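You operate a simulated robot arm through the tools that you are given. There is no shell and no other tool.

Carry out the task below with a simulated robot arm. There is one attempt and no reset: what you move stays moved.

JOB
Put things in order on the top of the window bench. At the end: the yellow brush stands where the grey brush stood; the grey brush stands where the green damp gauge stood; the green damp gauge stands where the red felt wad stood; the red felt wad from the top of the window bench stands on top of the brown carton (marked "FELT"); whatever was shut is shut again. Leave all else as you found it, and nothing knocked over.

The check looks at the end state, three seconds after you hand in, the way a careful person would. Anything else that was tipped, shoved, dropped, spilled or broken makes it a failure.

ROBOT AND FRAMES
A 7-joint arm with a two-finger parallel gripper, fixed in place. Base frame: the origin is at the foot of the arm, x ahead of it, y to its left, z up; the work surface is at about z = 0. Readings come in m, rad, newtons and seconds.
With the tool pointing down near the work surface it reaches from about 0.22 to 0.58 m from the base axis. Its first joint turns from -1.152 to 1.152 rad. Payload 2.5 kg.
The tool frame sits at the grasp point between the pads (the TCP): z along the fingers, y along the line on which they close. The tips reach 0.023 m beyond it. Largest opening 0.094 m; finger width 0.038, thickness 0.01; the body of the gripper, 0.054 by 0.096 m, starts 0.039 m behind the TCP.
Orientation is that of the tool frame in the base frame, as a unit quaternion [x, y, z, w]. With the fingers straight down and closing along the base's y, the tool's x points along the base's -x, its y along +y and its z along -z.

CONTROLS
- The arm moves only by the tool step_arm. Its argument "increments" is a list of rows, each a list of 6 numbers: the shift along the base's x, y, z in m, then the turn, a rotation vector about the base's x, y, z in rad. In form: [[tx, ty, tz, ax, ay, az], ...]. A call has 1 to 20 rows; each row shifts and turns the commanded pose from where the row before left it. "hand" is the gripper command, from -1 (fully open) to 1 (shut), values between in proportion, set as the call begins (left out, the last holds). A row lasts 0.2 s, in which the tool goes at most 0.05 m and 0.15 rad; a call with a longer step from one row to the next is refused whole, and so is a gripper value outside its range. Where a pose cannot be reached the arm comes as near as it can. A force on the tool above 40 N (or 10 N above the force at the start of the call, whichever is more), or a blocked arm, ends the call early, and 0.2 s more pass. The fingers move at their own pace (about 0.108 m/s each) and stop on an object; they squeeze with about 39 N. The grip force told is the motor's: it shows also when the fingers shut on nothing. Time passes only in rows, and 0.2 s behind the last, so rows that do not move let the fingers close. The reply holds the time, the measured pose of the TCP, the force on the tool along the base axes, the opening and the grip force, in the units named above and with some noise, with the torque about the TCP (base axes, N m) and any sound that the robot's microphone picked up, and new pictures: "views" is both (left out), scene, wrist or none.
- Cameras (640 x 400 px; columns grow to the right, rows downward): "scene" is fixed at [0.1228, -0.4099, 0.5387]; the picture's right is [0.79, -0.61, 0.00], its down [-0.37, -0.48, -0.80] and it looks along [0.48, 0.63, -0.60] (base axes); focal length 376 px, centre (320, 200). "wrist" rides on the gripper at [0.086, 0.016, -0.074] in the tool frame; the picture's right is [-0.18, 0.98, 0.00], its down [-0.58, -0.11, -0.81] and it looks along [-0.79, -0.15, 0.59] (tool axes); focal length 243 px, centre (320, 200).
- pixel_to_xyz(camera, pixels): for up to 12 pixels [column, row] of the newest picture of that camera ("zoom" is the newest enlarged one), the place [x, y, z] in the base frame of the surface seen there, good to about 0.002 m. The clock stands still meanwhile.
- close_up(camera, box): a new picture of the part [left, top, right, bottom] of that camera's present view, enlarged. The clock stands still meanwhile.
- hand_in(): hands the job in; it is judged then, once.

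Unless the task says otherwise, let go and move clear before handing in.

The tools are called after "Request:" as a command line: name --pt "numbers of a row" for each row, then --argument value for the rest, lists and objects as JSON in quotes. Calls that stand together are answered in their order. step_arm: Moves the arm, as the interface text tells. Its arguments: {"type":"object","properties":{"increments":{"type":"array","items":{"type":"array","items":{"type":"number"}}},"hand":{"type":"number"},"views":{"type":"string","enum":["both","scene","wrist","none"]}},"required":["increments"]} The other tools are called the same way: pixel_to_xyz (camera, pixels) gives the place of the surface under pixels of a picture; close_up (camera, box) takes an enlarged picture of a part of a camera's view; hand_in () hands the job in.

At the start:

```text
clock: 0.0
ee_pos: [0.4413, 0.0196, 0.2712]
tool_rot: [-0.001, 1.0, 0.0, 0.0]
ft_force: [0.9, -0.7, 0.1]
wrist_torque: [0.03, 0.01, -0.01]
grip_width: 0.0938
grip_force: 0.1
```

scene: 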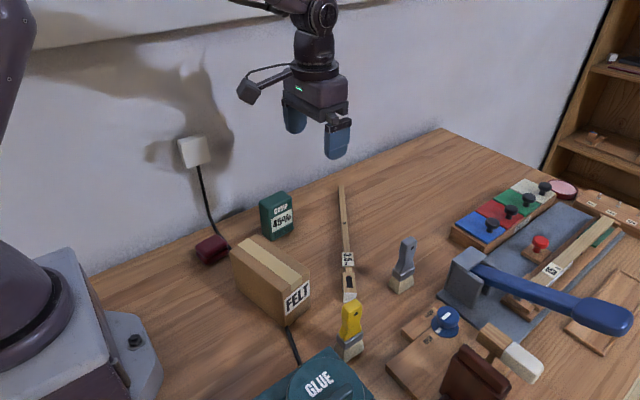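
wrist: 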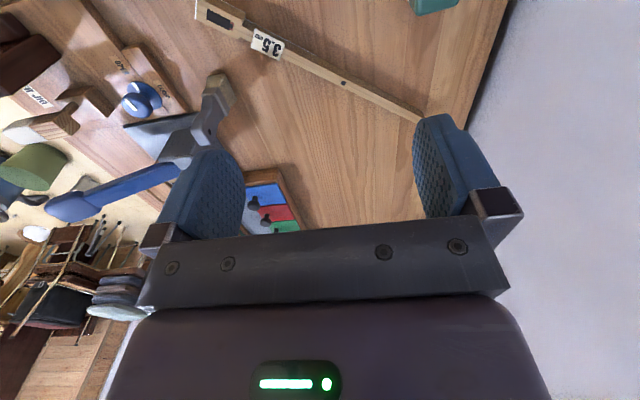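

The scene shows the yellow brush (351,330), the grey brush (403,265), the green gauge (277,215), the carton (270,285) and several red things. I'll take close-ups to tell them apart.

Request:
close_up --camera "scene" --box '[160, 170, 320, 270]'

Request:
close_up --camera "scene" --box '[440, 160, 640, 285]'

Request:
close_up --camera "scene" --box '[240, 230, 432, 350]'

Request:
close_up --camera "scene" --box '[320, 260, 544, 400]'

Request:
close_up --camera "wrist" --box '[0, 0, 320, 200]'

```text
4.00 times, centred on (240, 220) of scene
```

zoom: 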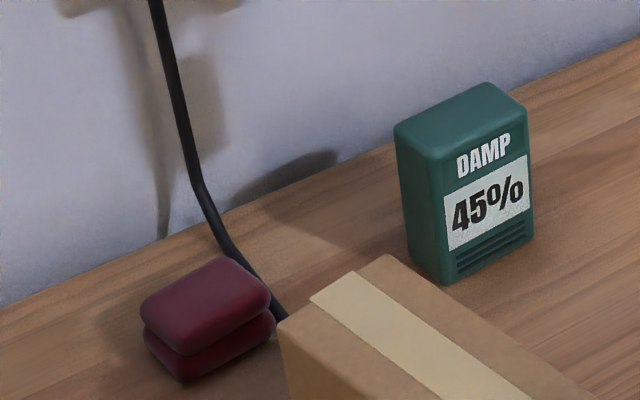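

```text
3.20 times, centred on (540, 222) of scene
```

zoom: 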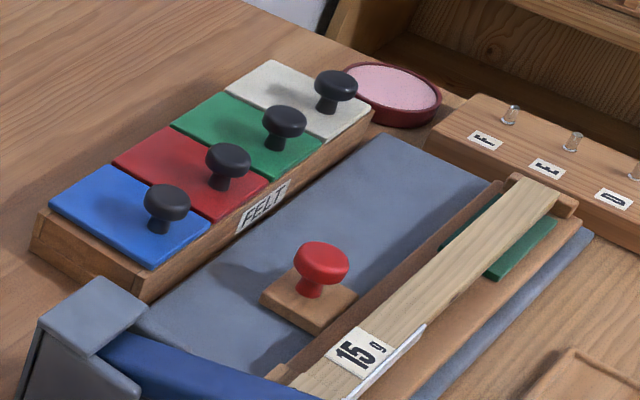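

```text
3.33 times, centred on (336, 290) of scene
```

zoom: 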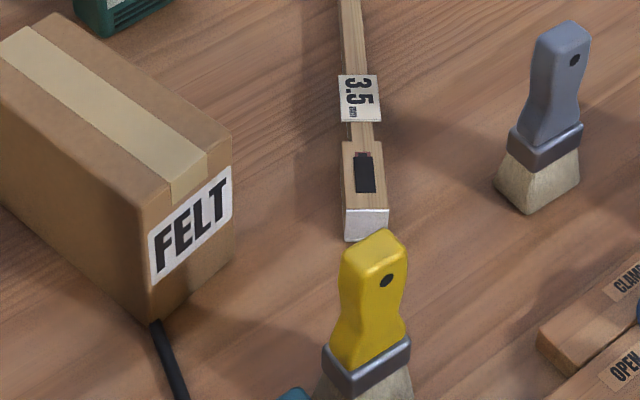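

```text
2.86 times, centred on (432, 330) of scene
```

zoom: 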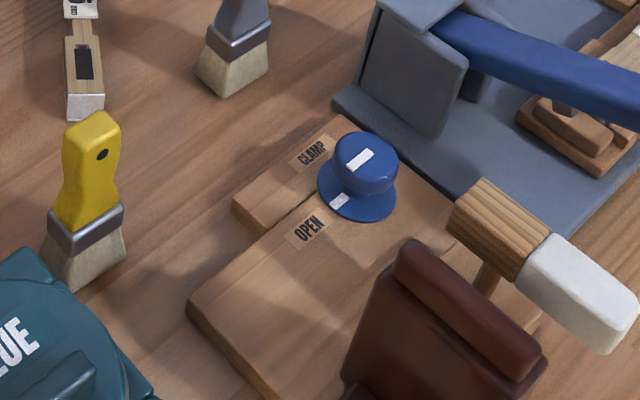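

```text
2.00 times, centred on (160, 100) of wrist
```

zoom: 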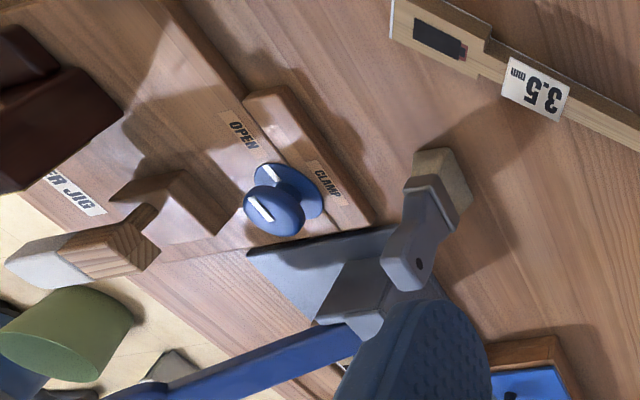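

The red felt wad is the dark red double-layer piece at (212,248), with the cable running just behind it. I'll measure the places now.

Request:
pixel_to_xyz --camera "scene" --pixels '[[196, 251], [206, 265], [205, 246], [216, 235], [228, 244], [229, 251], [207, 261], [218, 250], [232, 252], [196, 246], [213, 241], [220, 257]]'

Request:
pixel_to_xyz --camera "scene" --pixels '[[233, 251], [258, 236], [309, 277], [285, 294], [286, 325], [310, 308], [270, 265], [240, 290], [275, 315], [250, 245], [300, 272], [233, 258]]'

Request:
pixel_to_xyz --camera "scene" --pixels '[[260, 202], [270, 206], [280, 193], [291, 197], [270, 240], [273, 239], [293, 228], [275, 198], [264, 232], [283, 215], [290, 205], [273, 230]]'

Request:
pixel_to_xyz --camera "scene" --pixels '[[409, 238], [405, 250], [402, 262], [402, 273], [394, 271], [412, 274], [389, 285], [399, 292], [413, 284], [404, 241], [413, 241], [401, 280]]'

Request:
pixel_to_xyz --camera "scene" --pixels '[[352, 302], [345, 307], [360, 303], [350, 320], [351, 335], [350, 344], [339, 339], [362, 337], [336, 351], [344, 360], [364, 351], [352, 352]]'

```text
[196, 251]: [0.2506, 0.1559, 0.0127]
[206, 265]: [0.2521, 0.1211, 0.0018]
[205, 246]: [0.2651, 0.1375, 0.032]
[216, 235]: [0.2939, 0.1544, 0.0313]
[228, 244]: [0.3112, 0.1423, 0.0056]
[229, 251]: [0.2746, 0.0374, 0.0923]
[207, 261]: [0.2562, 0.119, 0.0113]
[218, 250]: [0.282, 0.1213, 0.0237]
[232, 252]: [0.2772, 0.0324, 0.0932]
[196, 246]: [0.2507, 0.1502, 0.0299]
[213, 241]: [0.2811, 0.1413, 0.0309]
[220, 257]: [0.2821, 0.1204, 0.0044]
```

```text
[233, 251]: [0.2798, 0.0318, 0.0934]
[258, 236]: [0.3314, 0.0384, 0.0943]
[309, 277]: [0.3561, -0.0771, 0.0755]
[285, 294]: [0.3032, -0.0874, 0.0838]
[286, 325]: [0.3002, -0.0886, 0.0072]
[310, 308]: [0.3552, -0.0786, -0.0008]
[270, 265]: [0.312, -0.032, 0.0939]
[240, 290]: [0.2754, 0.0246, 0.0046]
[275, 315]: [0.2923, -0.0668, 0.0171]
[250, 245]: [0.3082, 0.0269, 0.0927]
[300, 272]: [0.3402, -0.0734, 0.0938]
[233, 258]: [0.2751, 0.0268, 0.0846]
```

```text
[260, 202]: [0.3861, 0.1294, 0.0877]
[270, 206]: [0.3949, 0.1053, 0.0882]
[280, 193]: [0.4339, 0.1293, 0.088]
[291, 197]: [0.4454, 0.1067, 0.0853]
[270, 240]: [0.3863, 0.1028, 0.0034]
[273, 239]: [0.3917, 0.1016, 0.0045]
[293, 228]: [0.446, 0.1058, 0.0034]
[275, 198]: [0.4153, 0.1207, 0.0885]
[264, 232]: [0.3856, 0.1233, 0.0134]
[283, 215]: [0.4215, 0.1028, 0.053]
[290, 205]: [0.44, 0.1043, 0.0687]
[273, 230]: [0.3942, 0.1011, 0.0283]
```

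```text
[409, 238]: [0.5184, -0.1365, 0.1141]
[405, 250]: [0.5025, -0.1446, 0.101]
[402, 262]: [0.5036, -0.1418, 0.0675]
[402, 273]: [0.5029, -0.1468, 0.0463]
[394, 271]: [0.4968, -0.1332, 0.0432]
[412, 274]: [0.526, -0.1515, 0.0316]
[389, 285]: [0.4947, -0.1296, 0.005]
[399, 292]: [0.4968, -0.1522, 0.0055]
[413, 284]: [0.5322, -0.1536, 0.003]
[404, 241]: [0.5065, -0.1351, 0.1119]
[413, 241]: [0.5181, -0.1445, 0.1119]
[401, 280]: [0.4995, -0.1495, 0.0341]
```

```text
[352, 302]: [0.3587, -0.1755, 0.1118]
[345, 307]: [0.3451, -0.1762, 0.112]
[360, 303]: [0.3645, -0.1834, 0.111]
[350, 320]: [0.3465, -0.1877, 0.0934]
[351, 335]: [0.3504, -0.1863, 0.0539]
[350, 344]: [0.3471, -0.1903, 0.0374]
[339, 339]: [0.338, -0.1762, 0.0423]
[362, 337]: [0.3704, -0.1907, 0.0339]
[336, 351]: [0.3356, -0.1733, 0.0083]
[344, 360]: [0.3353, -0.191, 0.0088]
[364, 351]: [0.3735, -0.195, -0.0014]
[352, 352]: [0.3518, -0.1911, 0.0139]
```

The wad is centred near (0.272, 0.138) and about 0.03 high. I'll measure the wall, the cable and the ruler before coming near.

Request:
pixel_to_xyz --camera "scene" --pixels '[[120, 200], [300, 150], [150, 255], [250, 212], [400, 150], [195, 152], [200, 180], [208, 215], [218, 234], [226, 243], [291, 345], [290, 332]]'

Request:
pixel_to_xyz --camera "scene" --pixels '[[342, 190], [345, 230], [348, 262], [349, 290], [350, 299], [300, 360], [345, 375], [468, 258], [445, 295], [405, 325], [455, 232], [440, 345]]'

Request:
step_arm --pt "-0.03 0.02 0 0 0 0" --pt "-0.03 0.02 0 0 0 0" --pt "-0.03 0.02 0 0 0 0" --pt "-0.03 0.02 0 0 0 0" --pt "-0.02 0.01 0 0 0 0" --pt "0 0 0 0 0 0"

```text
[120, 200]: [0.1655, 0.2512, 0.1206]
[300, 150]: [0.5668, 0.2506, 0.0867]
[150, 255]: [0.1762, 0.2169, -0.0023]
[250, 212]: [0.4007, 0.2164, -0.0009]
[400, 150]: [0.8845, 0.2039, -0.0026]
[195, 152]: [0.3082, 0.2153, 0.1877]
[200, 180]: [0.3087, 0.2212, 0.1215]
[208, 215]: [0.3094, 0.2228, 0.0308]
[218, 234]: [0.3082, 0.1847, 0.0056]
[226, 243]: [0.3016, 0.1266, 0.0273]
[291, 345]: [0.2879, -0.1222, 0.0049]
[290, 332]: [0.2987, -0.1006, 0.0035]
```

```text
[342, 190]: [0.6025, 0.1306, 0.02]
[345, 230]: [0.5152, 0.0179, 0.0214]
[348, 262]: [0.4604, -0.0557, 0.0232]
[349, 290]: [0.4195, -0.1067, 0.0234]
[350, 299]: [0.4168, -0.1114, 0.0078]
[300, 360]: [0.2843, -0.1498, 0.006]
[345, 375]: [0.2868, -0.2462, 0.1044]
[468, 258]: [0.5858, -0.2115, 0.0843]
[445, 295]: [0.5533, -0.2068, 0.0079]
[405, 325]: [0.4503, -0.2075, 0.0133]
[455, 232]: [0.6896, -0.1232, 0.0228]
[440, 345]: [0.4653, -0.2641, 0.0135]
```

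```text
clock: 1.4
ee_pos: [0.3004, 0.1093, 0.2699]
tool_rot: [0.001, 1.0, -0.001, 0.001]
ft_force: [-0.4, -0.4, 0.2]
wrist_torque: [0.01, 0.02, -0.03]
grip_width: 0.0941
grip_force: 0.1
```

scene: 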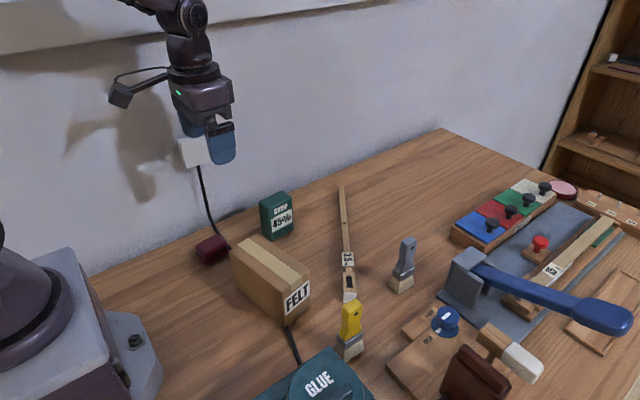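
wrist: 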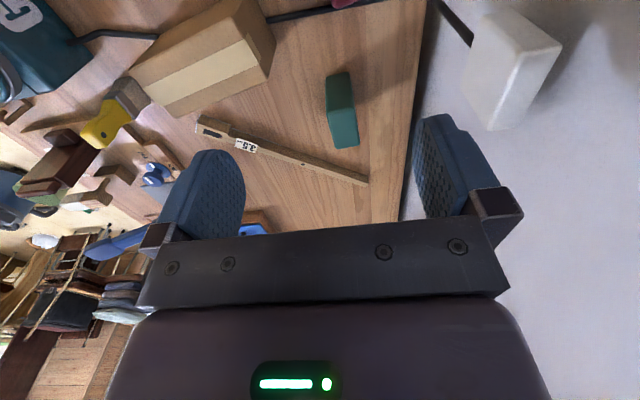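

The arm is now clear above the wad, which sits just past the top edge of the wrist picture at (345,0). I'll zoom in on the wad with the scene camera for its exact outline.

Request:
close_up --camera "scene" --box '[180, 215, 260, 265]'

Request:
step_arm --pt "-0.03 0.015 -0.02 0 0 0" --pt "-0.03 0.014 -0.03 0 0 0" --pt "0 0 0 0 0 0" --hand 0.2

```text
8.00 times, centred on (220, 240) of scene
```

zoom: 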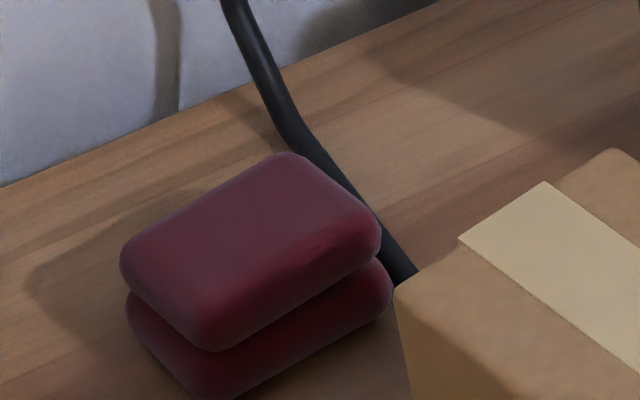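

```text
clock: 2.2
ee_pos: [0.2409, 0.1389, 0.2197]
tool_rot: [0.0, 1.0, 0.0, 0.001]
ft_force: [-0.1, 0.4, -0.3]
wrist_torque: [0.01, 0.03, -0.02]
grip_width: 0.0377
grip_force: 0.1
```

scene: 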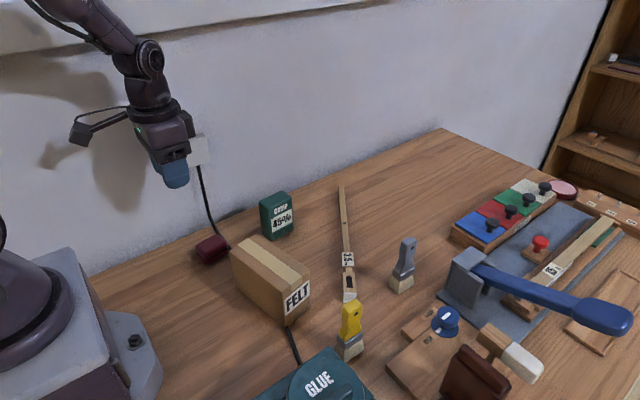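
wrist: 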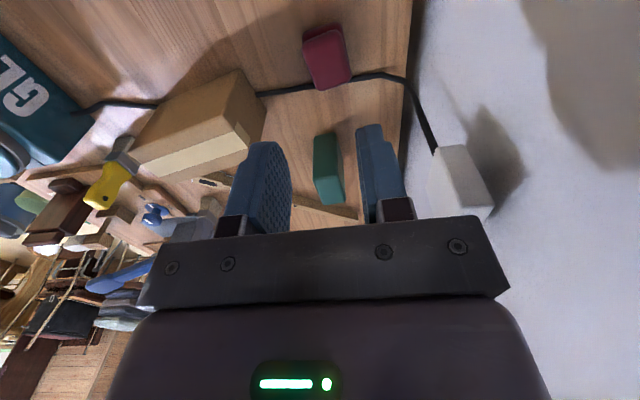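

The wad is visible at (327,57) in the wrist picture with the cable along its far side. I'll zoom and measure.

Request:
close_up --camera "wrist" --box '[240, 0, 432, 120]'

Request:
pixel_to_xyz --camera "zoom" --pixels '[[215, 120], [235, 95], [325, 85], [345, 110], [370, 240], [355, 270], [265, 298], [245, 270], [290, 180], [235, 290], [390, 255], [300, 290]]'

```text
3.33 times, centred on (336, 60) of wrist
```

zoom: 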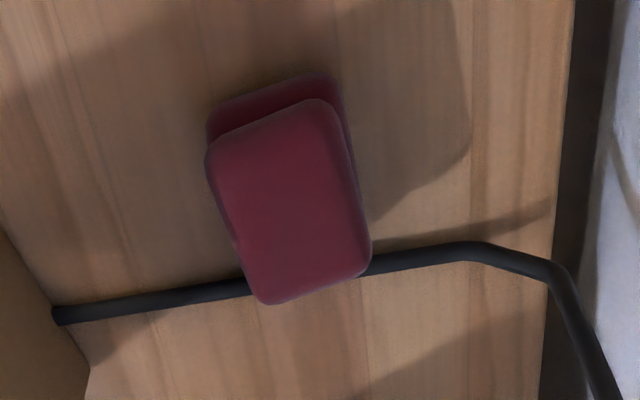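

```text
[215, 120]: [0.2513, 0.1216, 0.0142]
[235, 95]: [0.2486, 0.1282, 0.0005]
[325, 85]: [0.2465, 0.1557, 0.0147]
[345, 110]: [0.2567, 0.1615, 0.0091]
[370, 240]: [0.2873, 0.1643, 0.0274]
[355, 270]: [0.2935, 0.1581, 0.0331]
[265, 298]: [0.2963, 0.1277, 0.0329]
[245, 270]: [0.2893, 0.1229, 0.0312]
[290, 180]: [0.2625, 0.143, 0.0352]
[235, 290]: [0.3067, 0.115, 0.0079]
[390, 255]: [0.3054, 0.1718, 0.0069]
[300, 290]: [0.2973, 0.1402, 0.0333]
```

The wad spans x≈0.247–0.299 and y≈0.121–0.163, slightly yawed, and the cable sits at x≈0.306. I'll take a few more edge points for the yaw.

Request:
pixel_to_xyz --camera "zoom" --pixels '[[212, 150], [225, 140], [318, 103], [333, 118], [345, 160], [356, 200], [366, 245], [216, 190], [228, 230], [240, 260], [270, 297], [350, 275]]'

Request:
pixel_to_xyz --camera "scene" --pixels '[[244, 243], [258, 237], [308, 275], [285, 293], [262, 260], [295, 280], [233, 252], [284, 320], [308, 304], [270, 280], [232, 256], [257, 238]]'

```text
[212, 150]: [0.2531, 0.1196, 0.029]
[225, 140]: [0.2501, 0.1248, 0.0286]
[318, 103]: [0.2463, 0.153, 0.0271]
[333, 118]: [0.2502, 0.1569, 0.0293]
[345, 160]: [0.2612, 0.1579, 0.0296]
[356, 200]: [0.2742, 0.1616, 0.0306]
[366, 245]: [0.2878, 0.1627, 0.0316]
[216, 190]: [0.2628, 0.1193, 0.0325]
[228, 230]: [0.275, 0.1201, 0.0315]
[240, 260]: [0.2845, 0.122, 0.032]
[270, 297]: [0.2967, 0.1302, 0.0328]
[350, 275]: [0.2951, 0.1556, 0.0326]
```

```text
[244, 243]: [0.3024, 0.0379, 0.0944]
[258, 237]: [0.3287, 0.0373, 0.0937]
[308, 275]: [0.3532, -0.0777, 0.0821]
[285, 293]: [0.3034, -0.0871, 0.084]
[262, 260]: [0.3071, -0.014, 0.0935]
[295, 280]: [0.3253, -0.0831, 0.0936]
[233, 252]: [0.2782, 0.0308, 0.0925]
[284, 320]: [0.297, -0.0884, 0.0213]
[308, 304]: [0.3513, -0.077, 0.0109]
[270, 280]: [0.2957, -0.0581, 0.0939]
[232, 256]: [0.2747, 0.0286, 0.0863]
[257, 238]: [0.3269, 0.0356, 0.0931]
```

The wad centre is about (0.272, 0.141) with yaw about 0.12 rad, and the carton top is at z=0.094 centred on (0.316, -0.024) with yaw about 0.2. I'll open to 0.066, align and go down over the wad.

Request:
step_arm --pt "0.015 0.001 0 0 0 0.06" --pt "0.016 0.001 -0.02 0 0 0.06" --pt "0 0 -0.03 0 0 0" --pt "0 0 -0.03 0 0 0" --pt "0 0 -0.03 0 0 0" --pt "0 0 -0.02 0 0 0" --pt "0 0 0 0 0 0" --hand -0.4

```text
clock: 3.8
ee_pos: [0.2715, 0.1402, 0.0904]
tool_rot: [-0.06, 0.998, -0.001, 0.0]
ft_force: [0.3, -0.3, -0.1]
wrist_torque: [-0.01, -0.02, -0.04]
grip_width: 0.0658
grip_force: 0.0
```

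scene: 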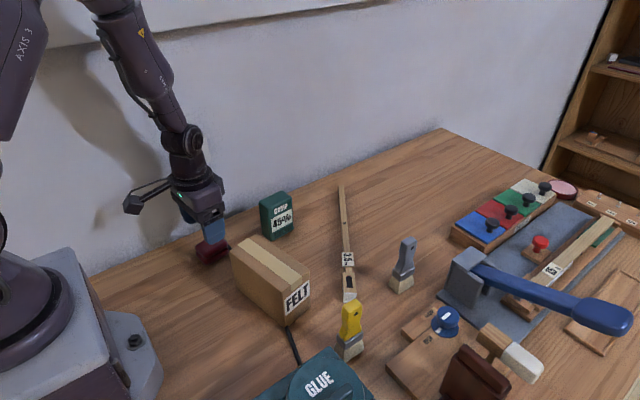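
wrist: 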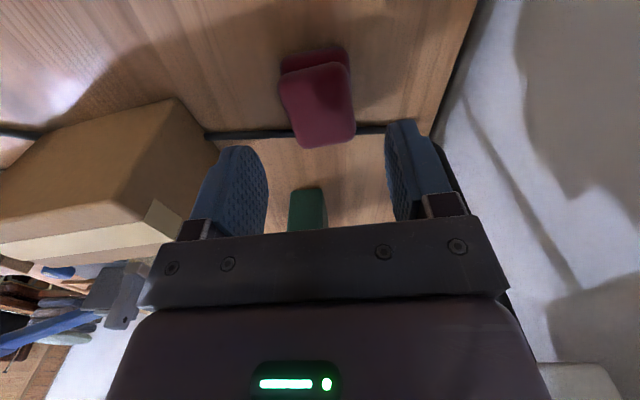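

The wad at (318,95) lies centred between the fingers. I'll lower to z≈0.028 and then close.

Request:
step_arm --pt "0 0 -0.025 0 0 0" --pt "0 0 -0.02 0 0 0" --pt "0 0 -0.012 0 0 0" --pt "0 0 -0.005 0 0 0" --pt "0 0 0 0 0 0" --views "wrist"

Request:
step_arm --pt "0 0 0 0 0 0" --pt "0 0 0 0 0 0" --pt "0 0 0 0 0 0" --hand 1

```text
clock: 5.0
ee_pos: [0.2717, 0.1392, 0.0283]
tool_rot: [-0.059, 0.998, 0.0, 0.001]
ft_force: [0.7, 0.3, 0.8]
wrist_torque: [-0.03, 0.02, 0.01]
grip_width: 0.0657
grip_force: 0.0
```

wrist: 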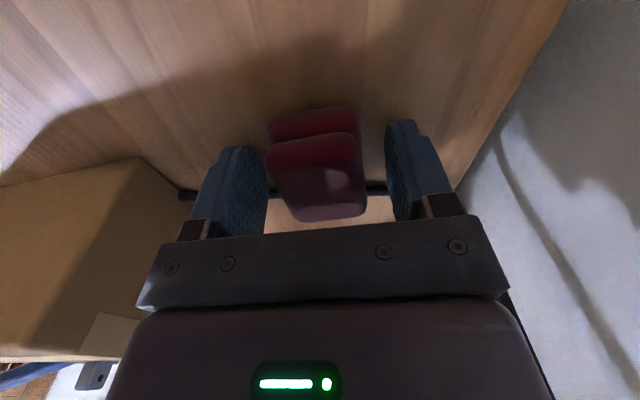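

```text
clock: 5.8
ee_pos: [0.2726, 0.1395, 0.028]
tool_rot: [-0.059, 0.998, 0.0, 0.0]
ft_force: [-0.4, 0.4, 0.1]
wrist_torque: [0.01, 0.01, 0.01]
grip_width: 0.0427
grip_force: 39.2
```

scene: 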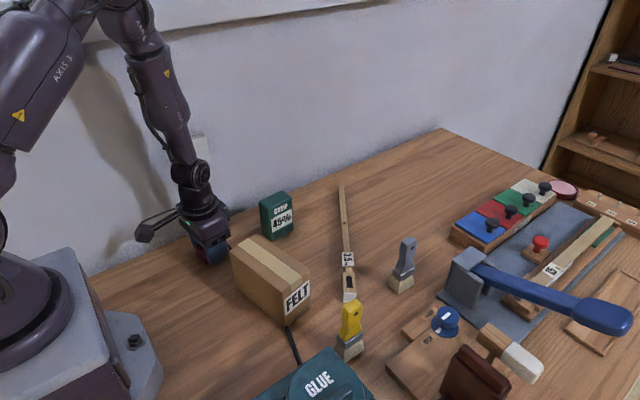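
wrist: 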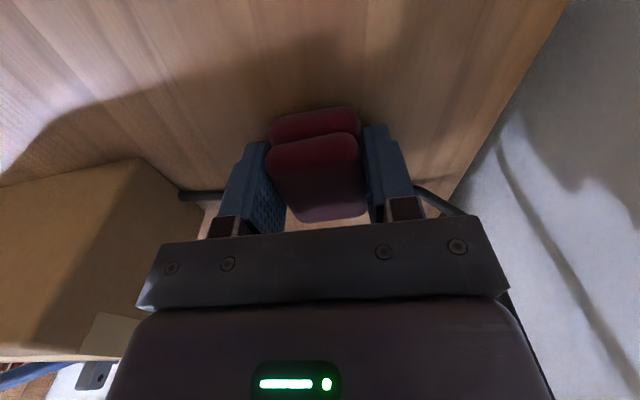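

The wad is gripped at width 0.0427. I'll lift it straight up and check it.

Request:
step_arm --pt "0 0 0.01 0 0 0" --pt "0 0 0.025 0 0 0" --pt "0 0 0.035 0 0 0" --pt "0 0 0.035 0 0 0" --pt "0 0 0.035 0 0 0" --pt "0 0 0 0 0 0"

```text
clock: 7.2
ee_pos: [0.2713, 0.1401, 0.1671]
tool_rot: [-0.06, 0.998, -0.001, 0.0]
ft_force: [0.3, 0.9, -0.2]
wrist_torque: [0.04, -0.01, 0.0]
grip_width: 0.0427
grip_force: 38.8
```

scene: 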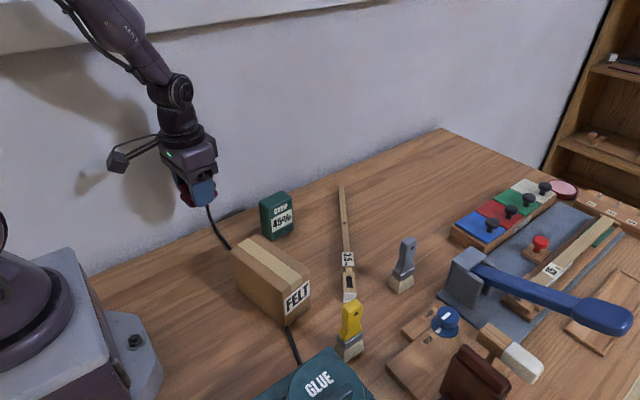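
wrist: 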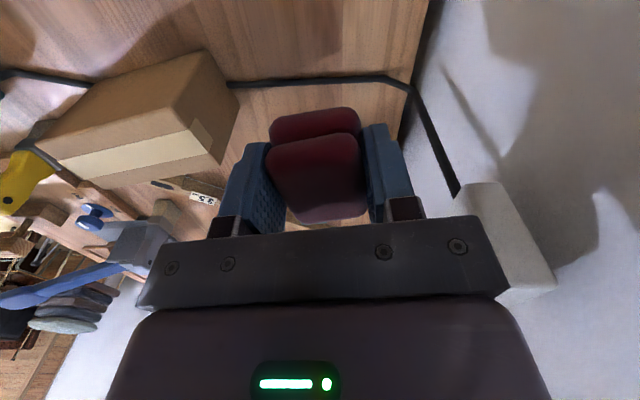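

The whole wad is lifted and the cable is still in place. I'll carry it over the carton centre.

Request:
step_arm --pt "0.009 -0.033 0 0 0 0.02" --pt "0.009 -0.033 0 0 0 0.02" --pt "0.009 -0.033 0 0 0 0.02" --pt "0.009 -0.033 0 0 0 0.02" --pt "0.0085 -0.032 0 0 0 0" --pt "0 0 -0.02 0 0 0" --pt "0 0 0 0 0 0"

```text
clock: 8.8
ee_pos: [0.3162, -0.0252, 0.1481]
tool_rot: [-0.101, 0.995, 0.0, 0.001]
ft_force: [-0.5, -0.5, 0.3]
wrist_torque: [0.02, -0.02, -0.01]
grip_width: 0.0429
grip_force: 39.0
```

scene: 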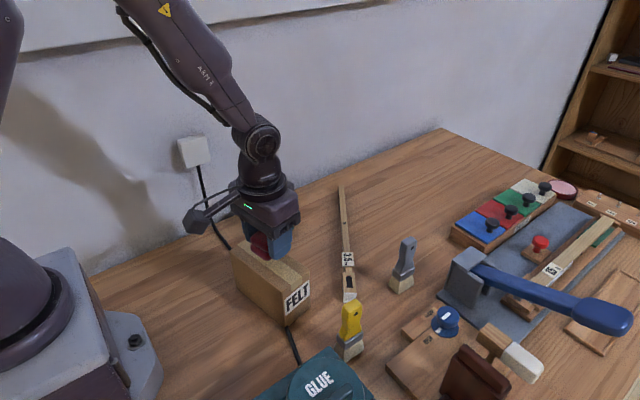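
wrist: 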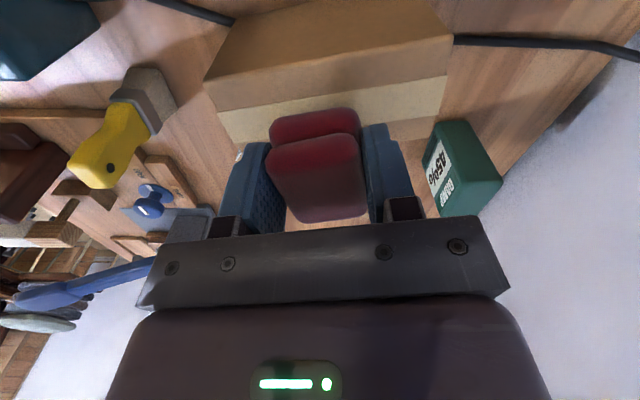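

The wad is centred over the carton. I'll lower it in small steps until it touches.

Request:
step_arm --pt "0 0 -0.012 0 0 0" --pt "0 0 -0.008 0 0 0" --pt "0 0 -0.003 0 0 0" --pt "0 0 0 0 0 0" --views "scene"

Request:
close_up --camera "scene" --box '[216, 220, 328, 290]'

```text
clock: 9.8
ee_pos: [0.3159, -0.0237, 0.1253]
tool_rot: [-0.1, 0.995, 0.0, 0.0]
ft_force: [0.0, -0.7, 0.6]
wrist_torque: [0.0, -0.01, 0.01]
grip_width: 0.0429
grip_force: 38.6
```

scene: 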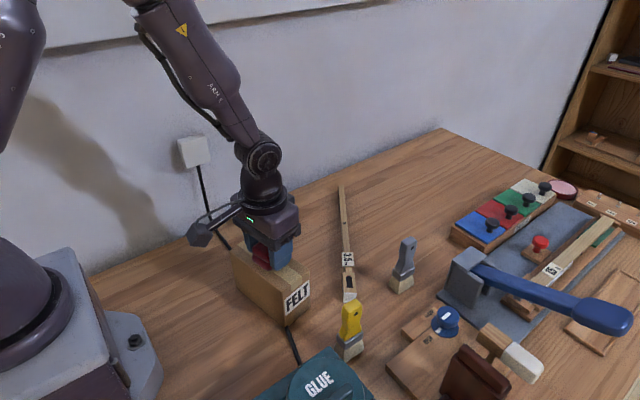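

```text
5.71 times, centred on (272, 255) of scene
```

zoom: 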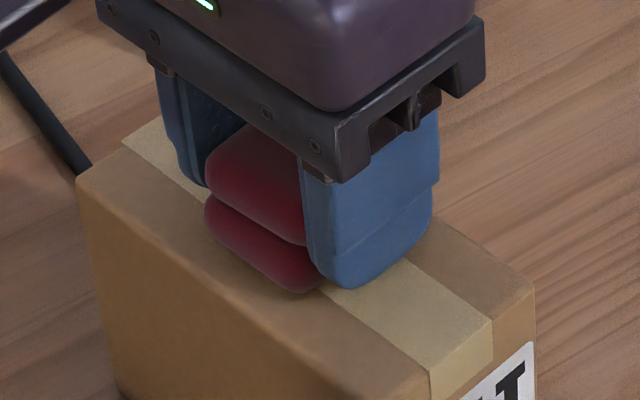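

Request:
step_arm --pt "0 0 -0.001 0 0 0" --pt "0 0 -0.001 0 0 0" --pt "0 0 -0.001 0 0 0" --pt "0 0 0 0 0 0" --views "none"

```text
clock: 10.8
ee_pos: [0.3169, -0.0236, 0.1231]
tool_rot: [-0.099, 0.995, -0.001, 0.0]
ft_force: [-6.5, 0.0, 26.1]
wrist_torque: [-0.02, 0.23, 0.01]
grip_width: 0.0427
grip_force: 38.7
```

Contact was made, with 26 N upward at z≈0.123. I'll ease up by 1 mm, then open the fingers part way.

Request:
step_arm --pt "0 0 0.001 0 0 0" --pt "0 0 0 0 0 0" --views "none"

Request:
step_arm --pt "0 0 0 0 0 0" --pt "0 0 0 0 0 0" --pt "0 0 0 0 0 0" --hand -0.4 --views "both"

```text
clock: 11.4
ee_pos: [0.3169, -0.0234, 0.1217]
tool_rot: [-0.101, 0.995, 0.0, 0.001]
ft_force: [2.3, -0.6, 7.0]
wrist_torque: [0.0, -0.03, -0.02]
grip_width: 0.0425
grip_force: 39.3
```

```text
clock: 12.2
ee_pos: [0.3157, -0.0237, 0.1226]
tool_rot: [-0.1, 0.995, 0.0, -0.001]
ft_force: [-0.9, 0.2, 0.2]
wrist_torque: [-0.01, -0.02, 0.01]
grip_width: 0.066
grip_force: 0.0
```

scene: 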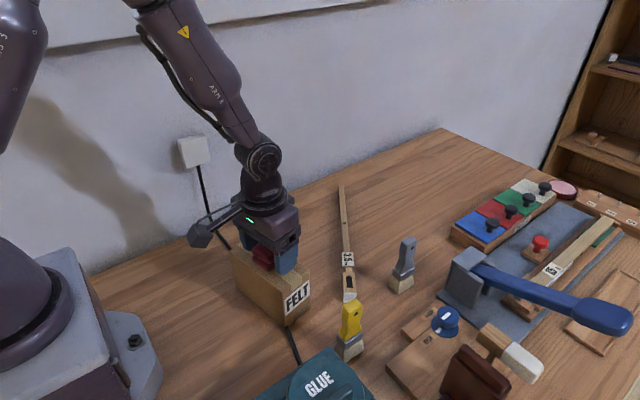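
wrist: 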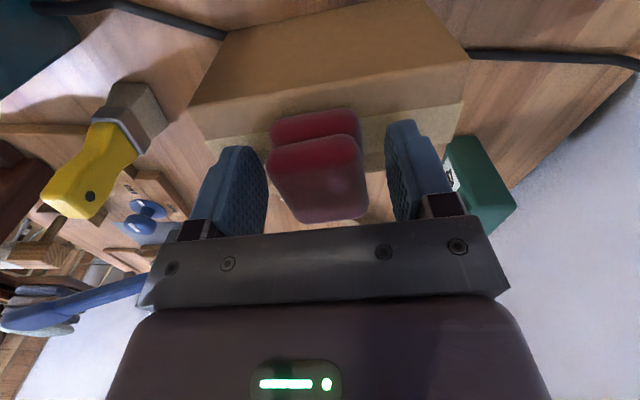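

The wad is released and stable on the carton. I'll rise straight up and back toward the middle for a check, and for a view of the gauge.

Request:
step_arm --pt "0 0 0.02 0 0 0" --pt "0 0 0.04 0 0 0" --pt "0 0 0.04 0 0 0" --pt "0 0.03 0.02 0 0 -0.1" --pt "0 0.035 0 0 0 -0.1" --pt "0 0.035 0 0 0 0" --pt "0 0 0 0 0 0"

Request:
close_up --camera "scene" --box '[180, 170, 340, 270]'

Request:
close_up --camera "wrist" --box '[230, 0, 422, 120]'

```text
clock: 13.8
ee_pos: [0.317, 0.0764, 0.244]
tool_rot: [0.0, 1.0, 0.0, 0.0]
ft_force: [0.3, 0.1, -0.6]
wrist_torque: [0.01, 0.0, -0.05]
grip_width: 0.0656
grip_force: 0.1
```

scene: 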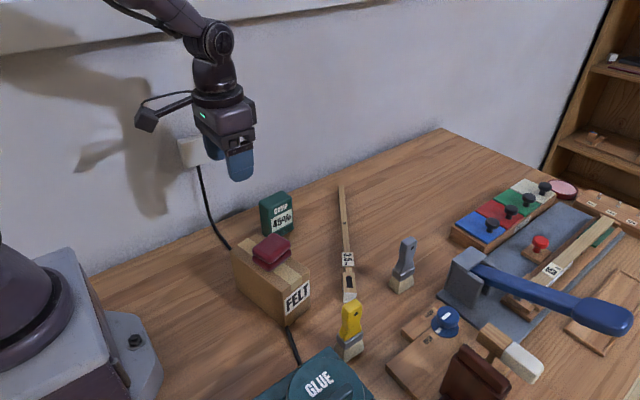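
wrist: 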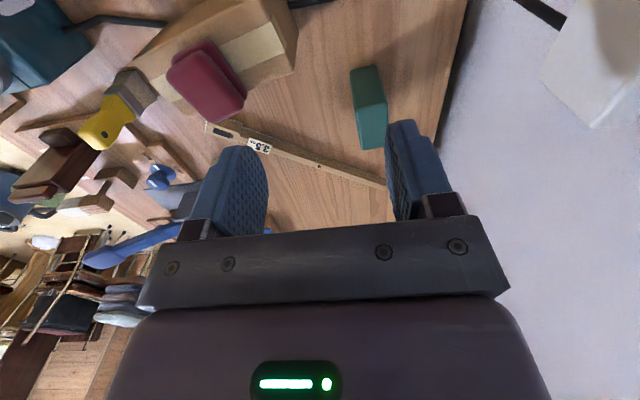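

```text
4.00 times, centred on (260, 220) of scene
```

zoom: 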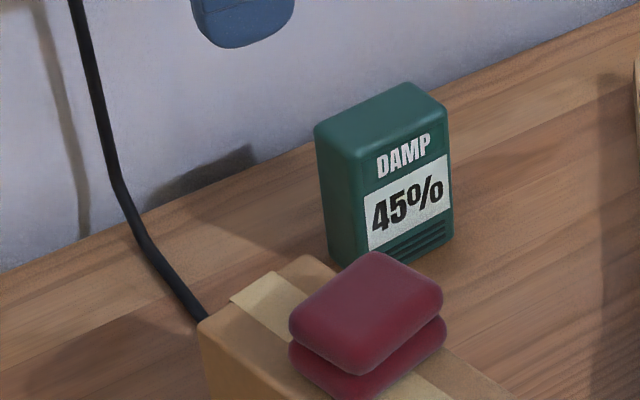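

```text
3.33 times, centred on (326, 60) of wrist
```

zoom: 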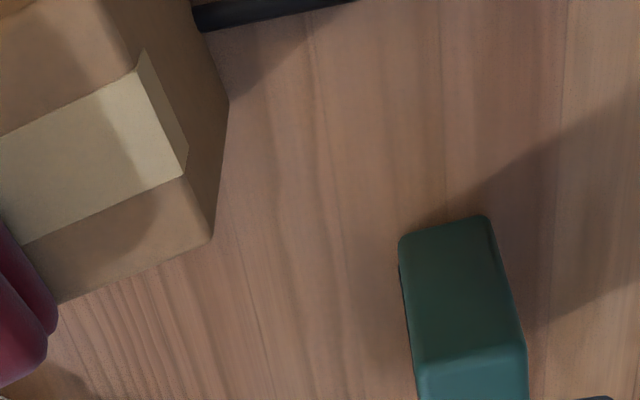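

The wad rests well on the carton. Next I'll measure the gauge from above with the wrist camera, around (370,105).

Request:
close_up --camera "wrist" --box '[320, 50, 416, 160]'

Request:
pixel_to_xyz --camera "wrist" --pixels '[[351, 73], [376, 66], [380, 72], [387, 100], [386, 120], [384, 145], [360, 145], [357, 120], [353, 90], [362, 80], [372, 120], [358, 70]]'

Request:
close_up --camera "scene" --box '[250, 185, 306, 220]'

Request:
pixel_to_xyz --camera "zoom" --pixels '[[120, 190], [230, 230], [340, 85], [460, 120], [290, 150], [160, 140], [250, 240], [450, 140], [300, 95], [420, 100], [120, 240], [180, 215]]'

```text
3.64 times, centred on (368, 105) of wrist
```

zoom: 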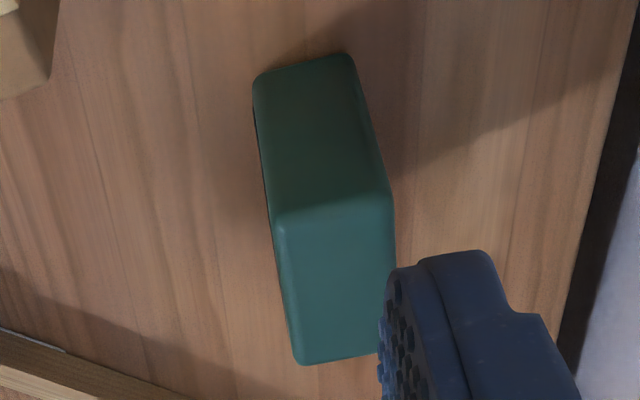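

```text
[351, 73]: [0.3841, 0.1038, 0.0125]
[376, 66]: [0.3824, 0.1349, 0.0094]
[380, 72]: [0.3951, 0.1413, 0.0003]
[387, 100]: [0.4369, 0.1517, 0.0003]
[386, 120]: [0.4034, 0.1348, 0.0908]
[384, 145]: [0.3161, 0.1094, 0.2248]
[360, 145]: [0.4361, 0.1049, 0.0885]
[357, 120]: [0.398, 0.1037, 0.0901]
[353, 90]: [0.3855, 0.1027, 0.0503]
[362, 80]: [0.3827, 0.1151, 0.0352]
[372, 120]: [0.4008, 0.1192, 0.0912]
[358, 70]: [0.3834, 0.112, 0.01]
```

```text
11.43 times, centred on (278, 202) of scene
```

zoom: 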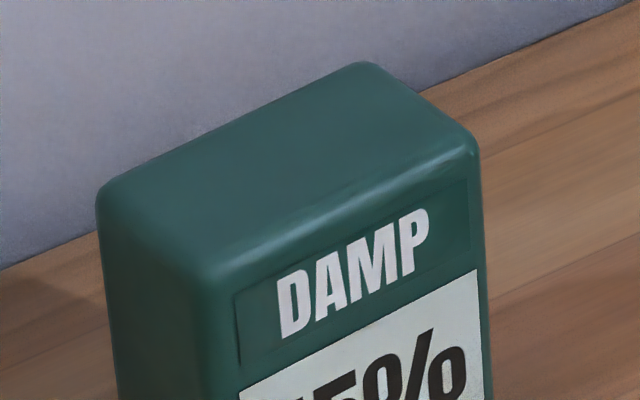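

```text
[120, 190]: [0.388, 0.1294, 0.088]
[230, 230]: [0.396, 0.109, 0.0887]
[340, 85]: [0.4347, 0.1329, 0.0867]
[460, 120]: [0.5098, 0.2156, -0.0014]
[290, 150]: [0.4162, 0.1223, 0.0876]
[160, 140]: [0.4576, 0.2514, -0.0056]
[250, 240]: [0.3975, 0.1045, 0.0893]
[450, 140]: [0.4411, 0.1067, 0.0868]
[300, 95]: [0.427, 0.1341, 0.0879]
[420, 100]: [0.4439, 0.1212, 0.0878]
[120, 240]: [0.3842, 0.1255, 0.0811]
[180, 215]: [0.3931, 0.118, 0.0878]
```

The gauge centre is about (0.415, 0.1195) with yaw about 0.05, thickness about 0.031 and height about 0.09. I'll hover above it.

Request:
step_arm --pt "0.03 0.013 0 0 0 0.05" --pt "0.03 0.015 0 0 0 0" --pt "0.038 0.0151 -0.02 0 0 0" --pt "0 0 -0.04 0 0 0" --pt "0 0 -0.03 0 0 0" --pt "0 0 0 0 0 0"

```text
clock: 15.2
ee_pos: [0.415, 0.1196, 0.1521]
tool_rot: [-0.025, 1.0, 0.0, 0.001]
ft_force: [0.4, 0.9, 0.2]
wrist_torque: [0.0, 0.01, -0.02]
grip_width: 0.066
grip_force: 0.0
```

scene: 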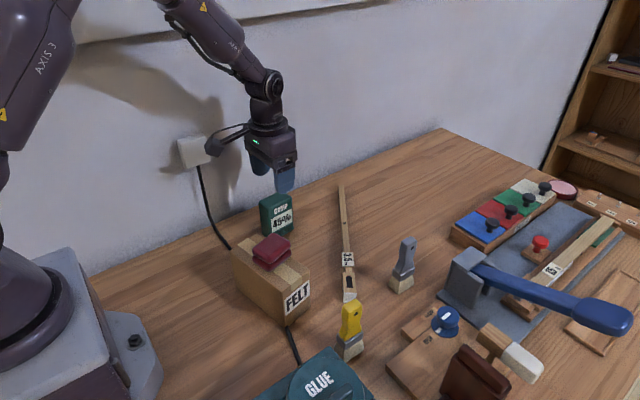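
wrist: 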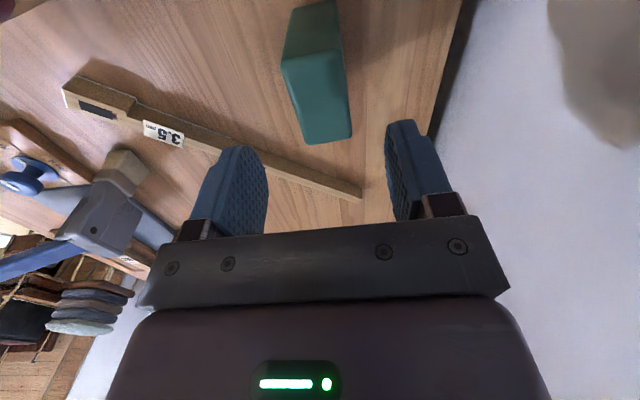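

The gauge top at (320,110) lies between the fingers. I'll go down to z=0.06 and close.

Request:
step_arm --pt "0 0 -0.035 0 0 0" --pt "0 0 -0.03 0 0 0" --pt "0 0 -0.02 0 0 0" --pt "0 0 -0.007 0 0 0" --pt "0 0 0 0 0 0" --views "both"

```text
clock: 16.4
ee_pos: [0.4139, 0.1203, 0.0609]
tool_rot: [-0.025, 1.0, 0.0, 0.0]
ft_force: [0.5, 1.0, -0.4]
wrist_torque: [-0.02, 0.0, 0.0]
grip_width: 0.0658
grip_force: 0.1
```

scene: 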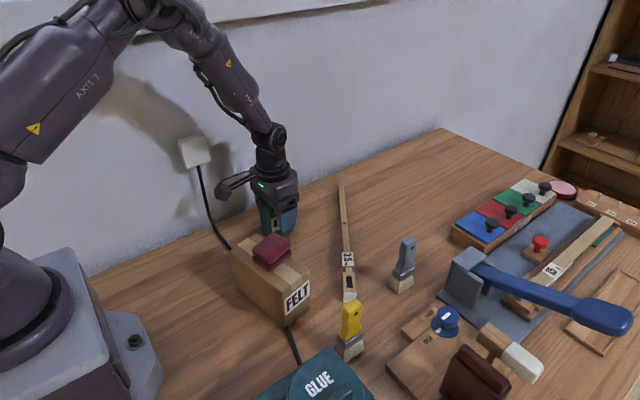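
wrist: 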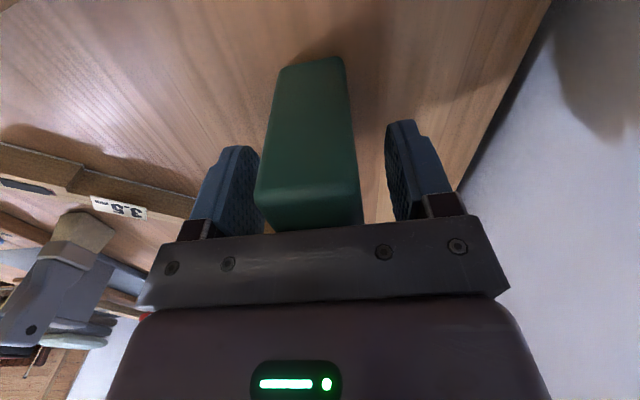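

The gauge sits about 3 mm to the -y side of the finger centre (308 against about 319). I'll shift by -0.003 in y and then close.

Request:
step_arm --pt "0 -0.003 0 0 0 0" --pt "0 0 0 0 0 0" --views "none"

Request:
step_arm --pt "0 0 0 0 0 0" --pt "0 0 0 0 0 0" --pt "0 0 0 0 0 0" --hand 1

```text
clock: 17.0
ee_pos: [0.415, 0.1155, 0.0607]
tool_rot: [-0.025, 1.0, 0.0, 0.001]
ft_force: [-1.1, 0.8, 0.1]
wrist_torque: [0.01, 0.0, -0.01]
grip_width: 0.0657
grip_force: 0.0
```

```text
clock: 17.8
ee_pos: [0.4149, 0.1164, 0.0596]
tool_rot: [-0.025, 1.0, 0.0, 0.001]
ft_force: [0.9, 1.1, 1.2]
wrist_torque: [-0.02, -0.05, -0.02]
grip_width: 0.0356
grip_force: 38.8
```

scene: 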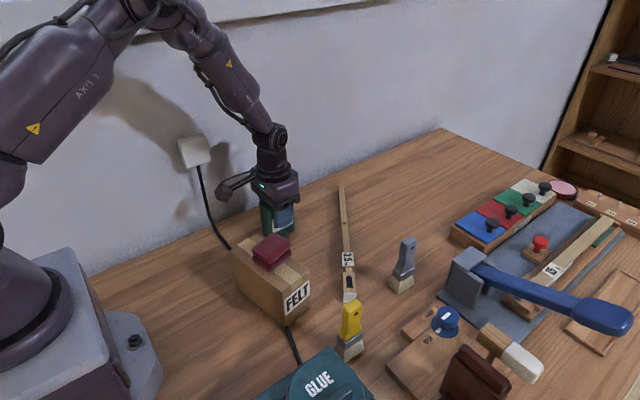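
wrist: 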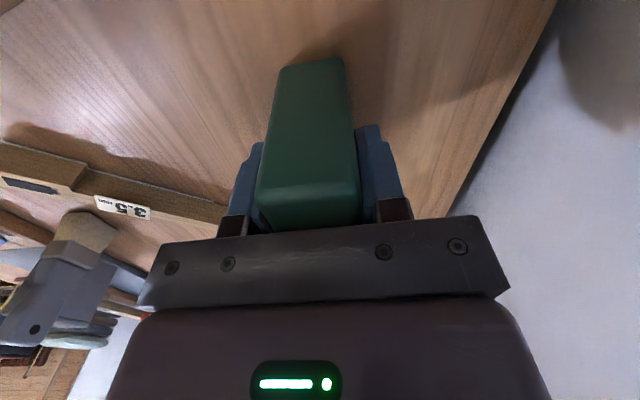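

The gauge is gripped at 0.0356. I'll lift it and carry it to the wad's old place, with x target 0.266 to stay clear of the cable at x≈0.302.

Request:
step_arm --pt "0 0 0.01 0 0 0" --pt "0 0 0.03 0 0 0" --pt "0 0 0.04 0 0 0" --pt "0 0 0.03 0 0 0" --pt "-0.03 0.004 0 0 0 0" --pt "-0.03 0.005 0 0 0 0" --pt "-0.03 0.005 0 0 0 0" --pt "-0.03 0.005 0 0 0 0" --pt "-0.029 0.005 0 0 0 0" --pt "0 0 0 0 0 0"

```text
clock: 20.0
ee_pos: [0.2649, 0.1389, 0.1719]
tool_rot: [-0.025, 1.0, 0.001, 0.0]
ft_force: [0.1, -0.1, -1.4]
wrist_torque: [0.01, -0.02, 0.02]
grip_width: 0.0356
grip_force: 38.3
```

scene: 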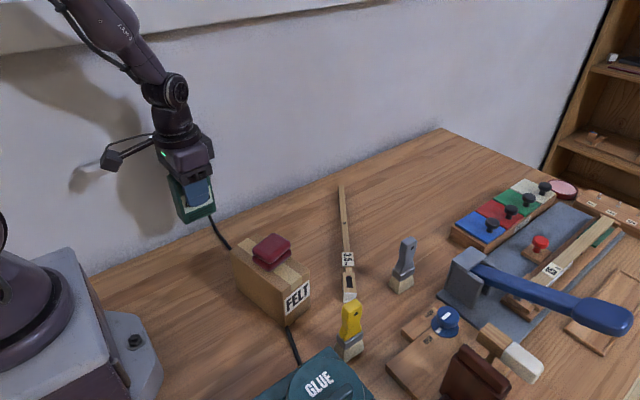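
wrist: 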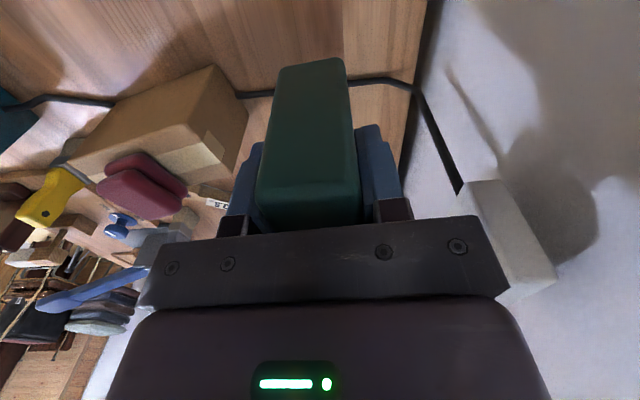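

The gauge is above its new place. I'll lower it to just above the table.

Request:
step_arm --pt "0 0 -0.03 0 0 0" --pt "0 0 -0.03 0 0 0" --pt "0 0 -0.025 0 0 0" --pt "0 0 -0.015 0 0 0" --pt "0 0 -0.006 0 0 0" --pt "0 0 0 0 0 0"

Request:
close_up --camera "scene" --box '[160, 190, 272, 260]'

```text
clock: 21.4
ee_pos: [0.2651, 0.1403, 0.0645]
tool_rot: [-0.024, 1.0, 0.0, 0.001]
ft_force: [-0.3, -0.5, -1.1]
wrist_torque: [0.0, 0.03, 0.0]
grip_width: 0.0358
grip_force: 39.5
```

scene: 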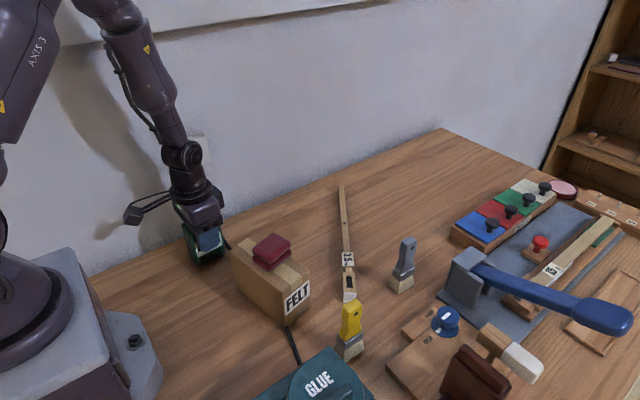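
wrist: 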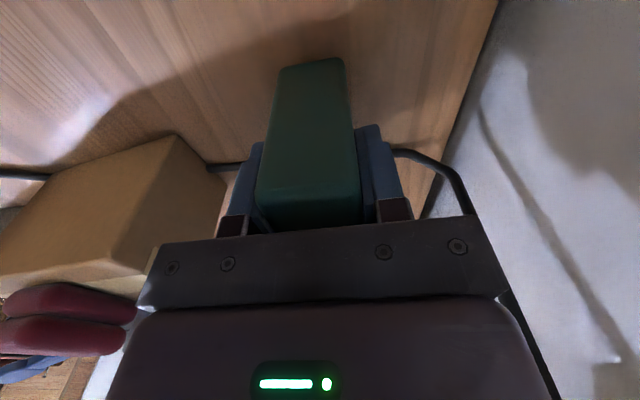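

```text
5.71 times, centred on (216, 225) of scene
```

zoom: 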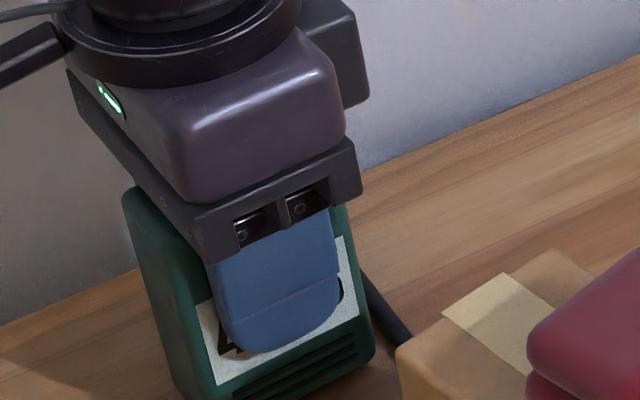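

Request:
step_arm --pt "0 0 -0.002 0 0 0" --pt "0 0 -0.001 0 0 0" --pt "0 0 -0.001 0 0 0" --pt "0 0 0 0 0 0" --views "none"

```text
clock: 22.4
ee_pos: [0.2647, 0.1402, 0.0605]
tool_rot: [-0.025, 1.0, 0.0, 0.001]
ft_force: [-0.4, -0.1, -0.9]
wrist_torque: [0.02, -0.02, 0.04]
grip_width: 0.0355
grip_force: 38.7
```

There is no contact yet at z=0.0605. I'll go on in half-millimetre steps.

Request:
step_arm --pt "0 0 -0.0005 0 0 0" --pt "0 0 -0.0005 0 0 0" --pt "0 0 0 0 0 0" --views "none"

```text
clock: 23.2
ee_pos: [0.2657, 0.1395, 0.0596]
tool_rot: [-0.024, 1.0, 0.001, -0.001]
ft_force: [-2.3, -0.7, 7.7]
wrist_torque: [-0.08, -0.09, -0.03]
grip_width: 0.0357
grip_force: 38.8
```

Contact was made, with +7.7 N in z. I'll open the fingers and look.

Request:
step_arm --pt "0 0 0 0 0 0" --pt "0 0 0 0 0 0" --pt "0 0 0 0 0 0" --hand -0.4

```text
clock: 24.0
ee_pos: [0.2646, 0.1407, 0.0602]
tool_rot: [-0.025, 1.0, 0.0, 0.0]
ft_force: [0.0, 0.1, -0.8]
wrist_torque: [-0.01, -0.01, -0.01]
grip_width: 0.0658
grip_force: 0.1
```

scene: 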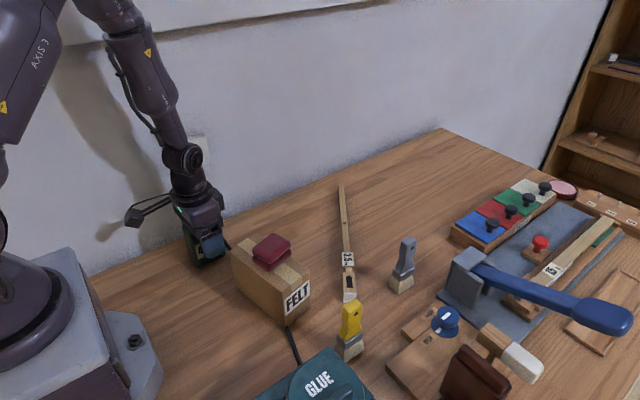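
wrist: 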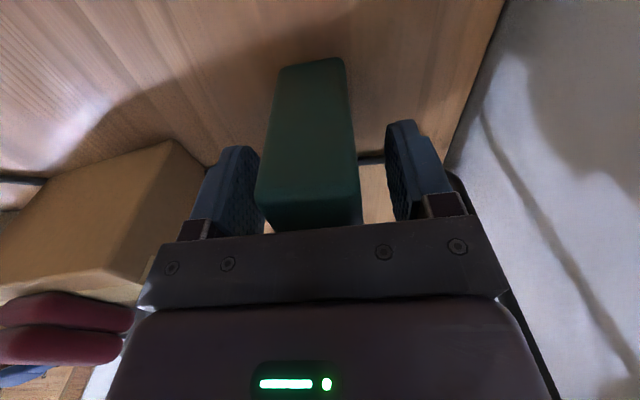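

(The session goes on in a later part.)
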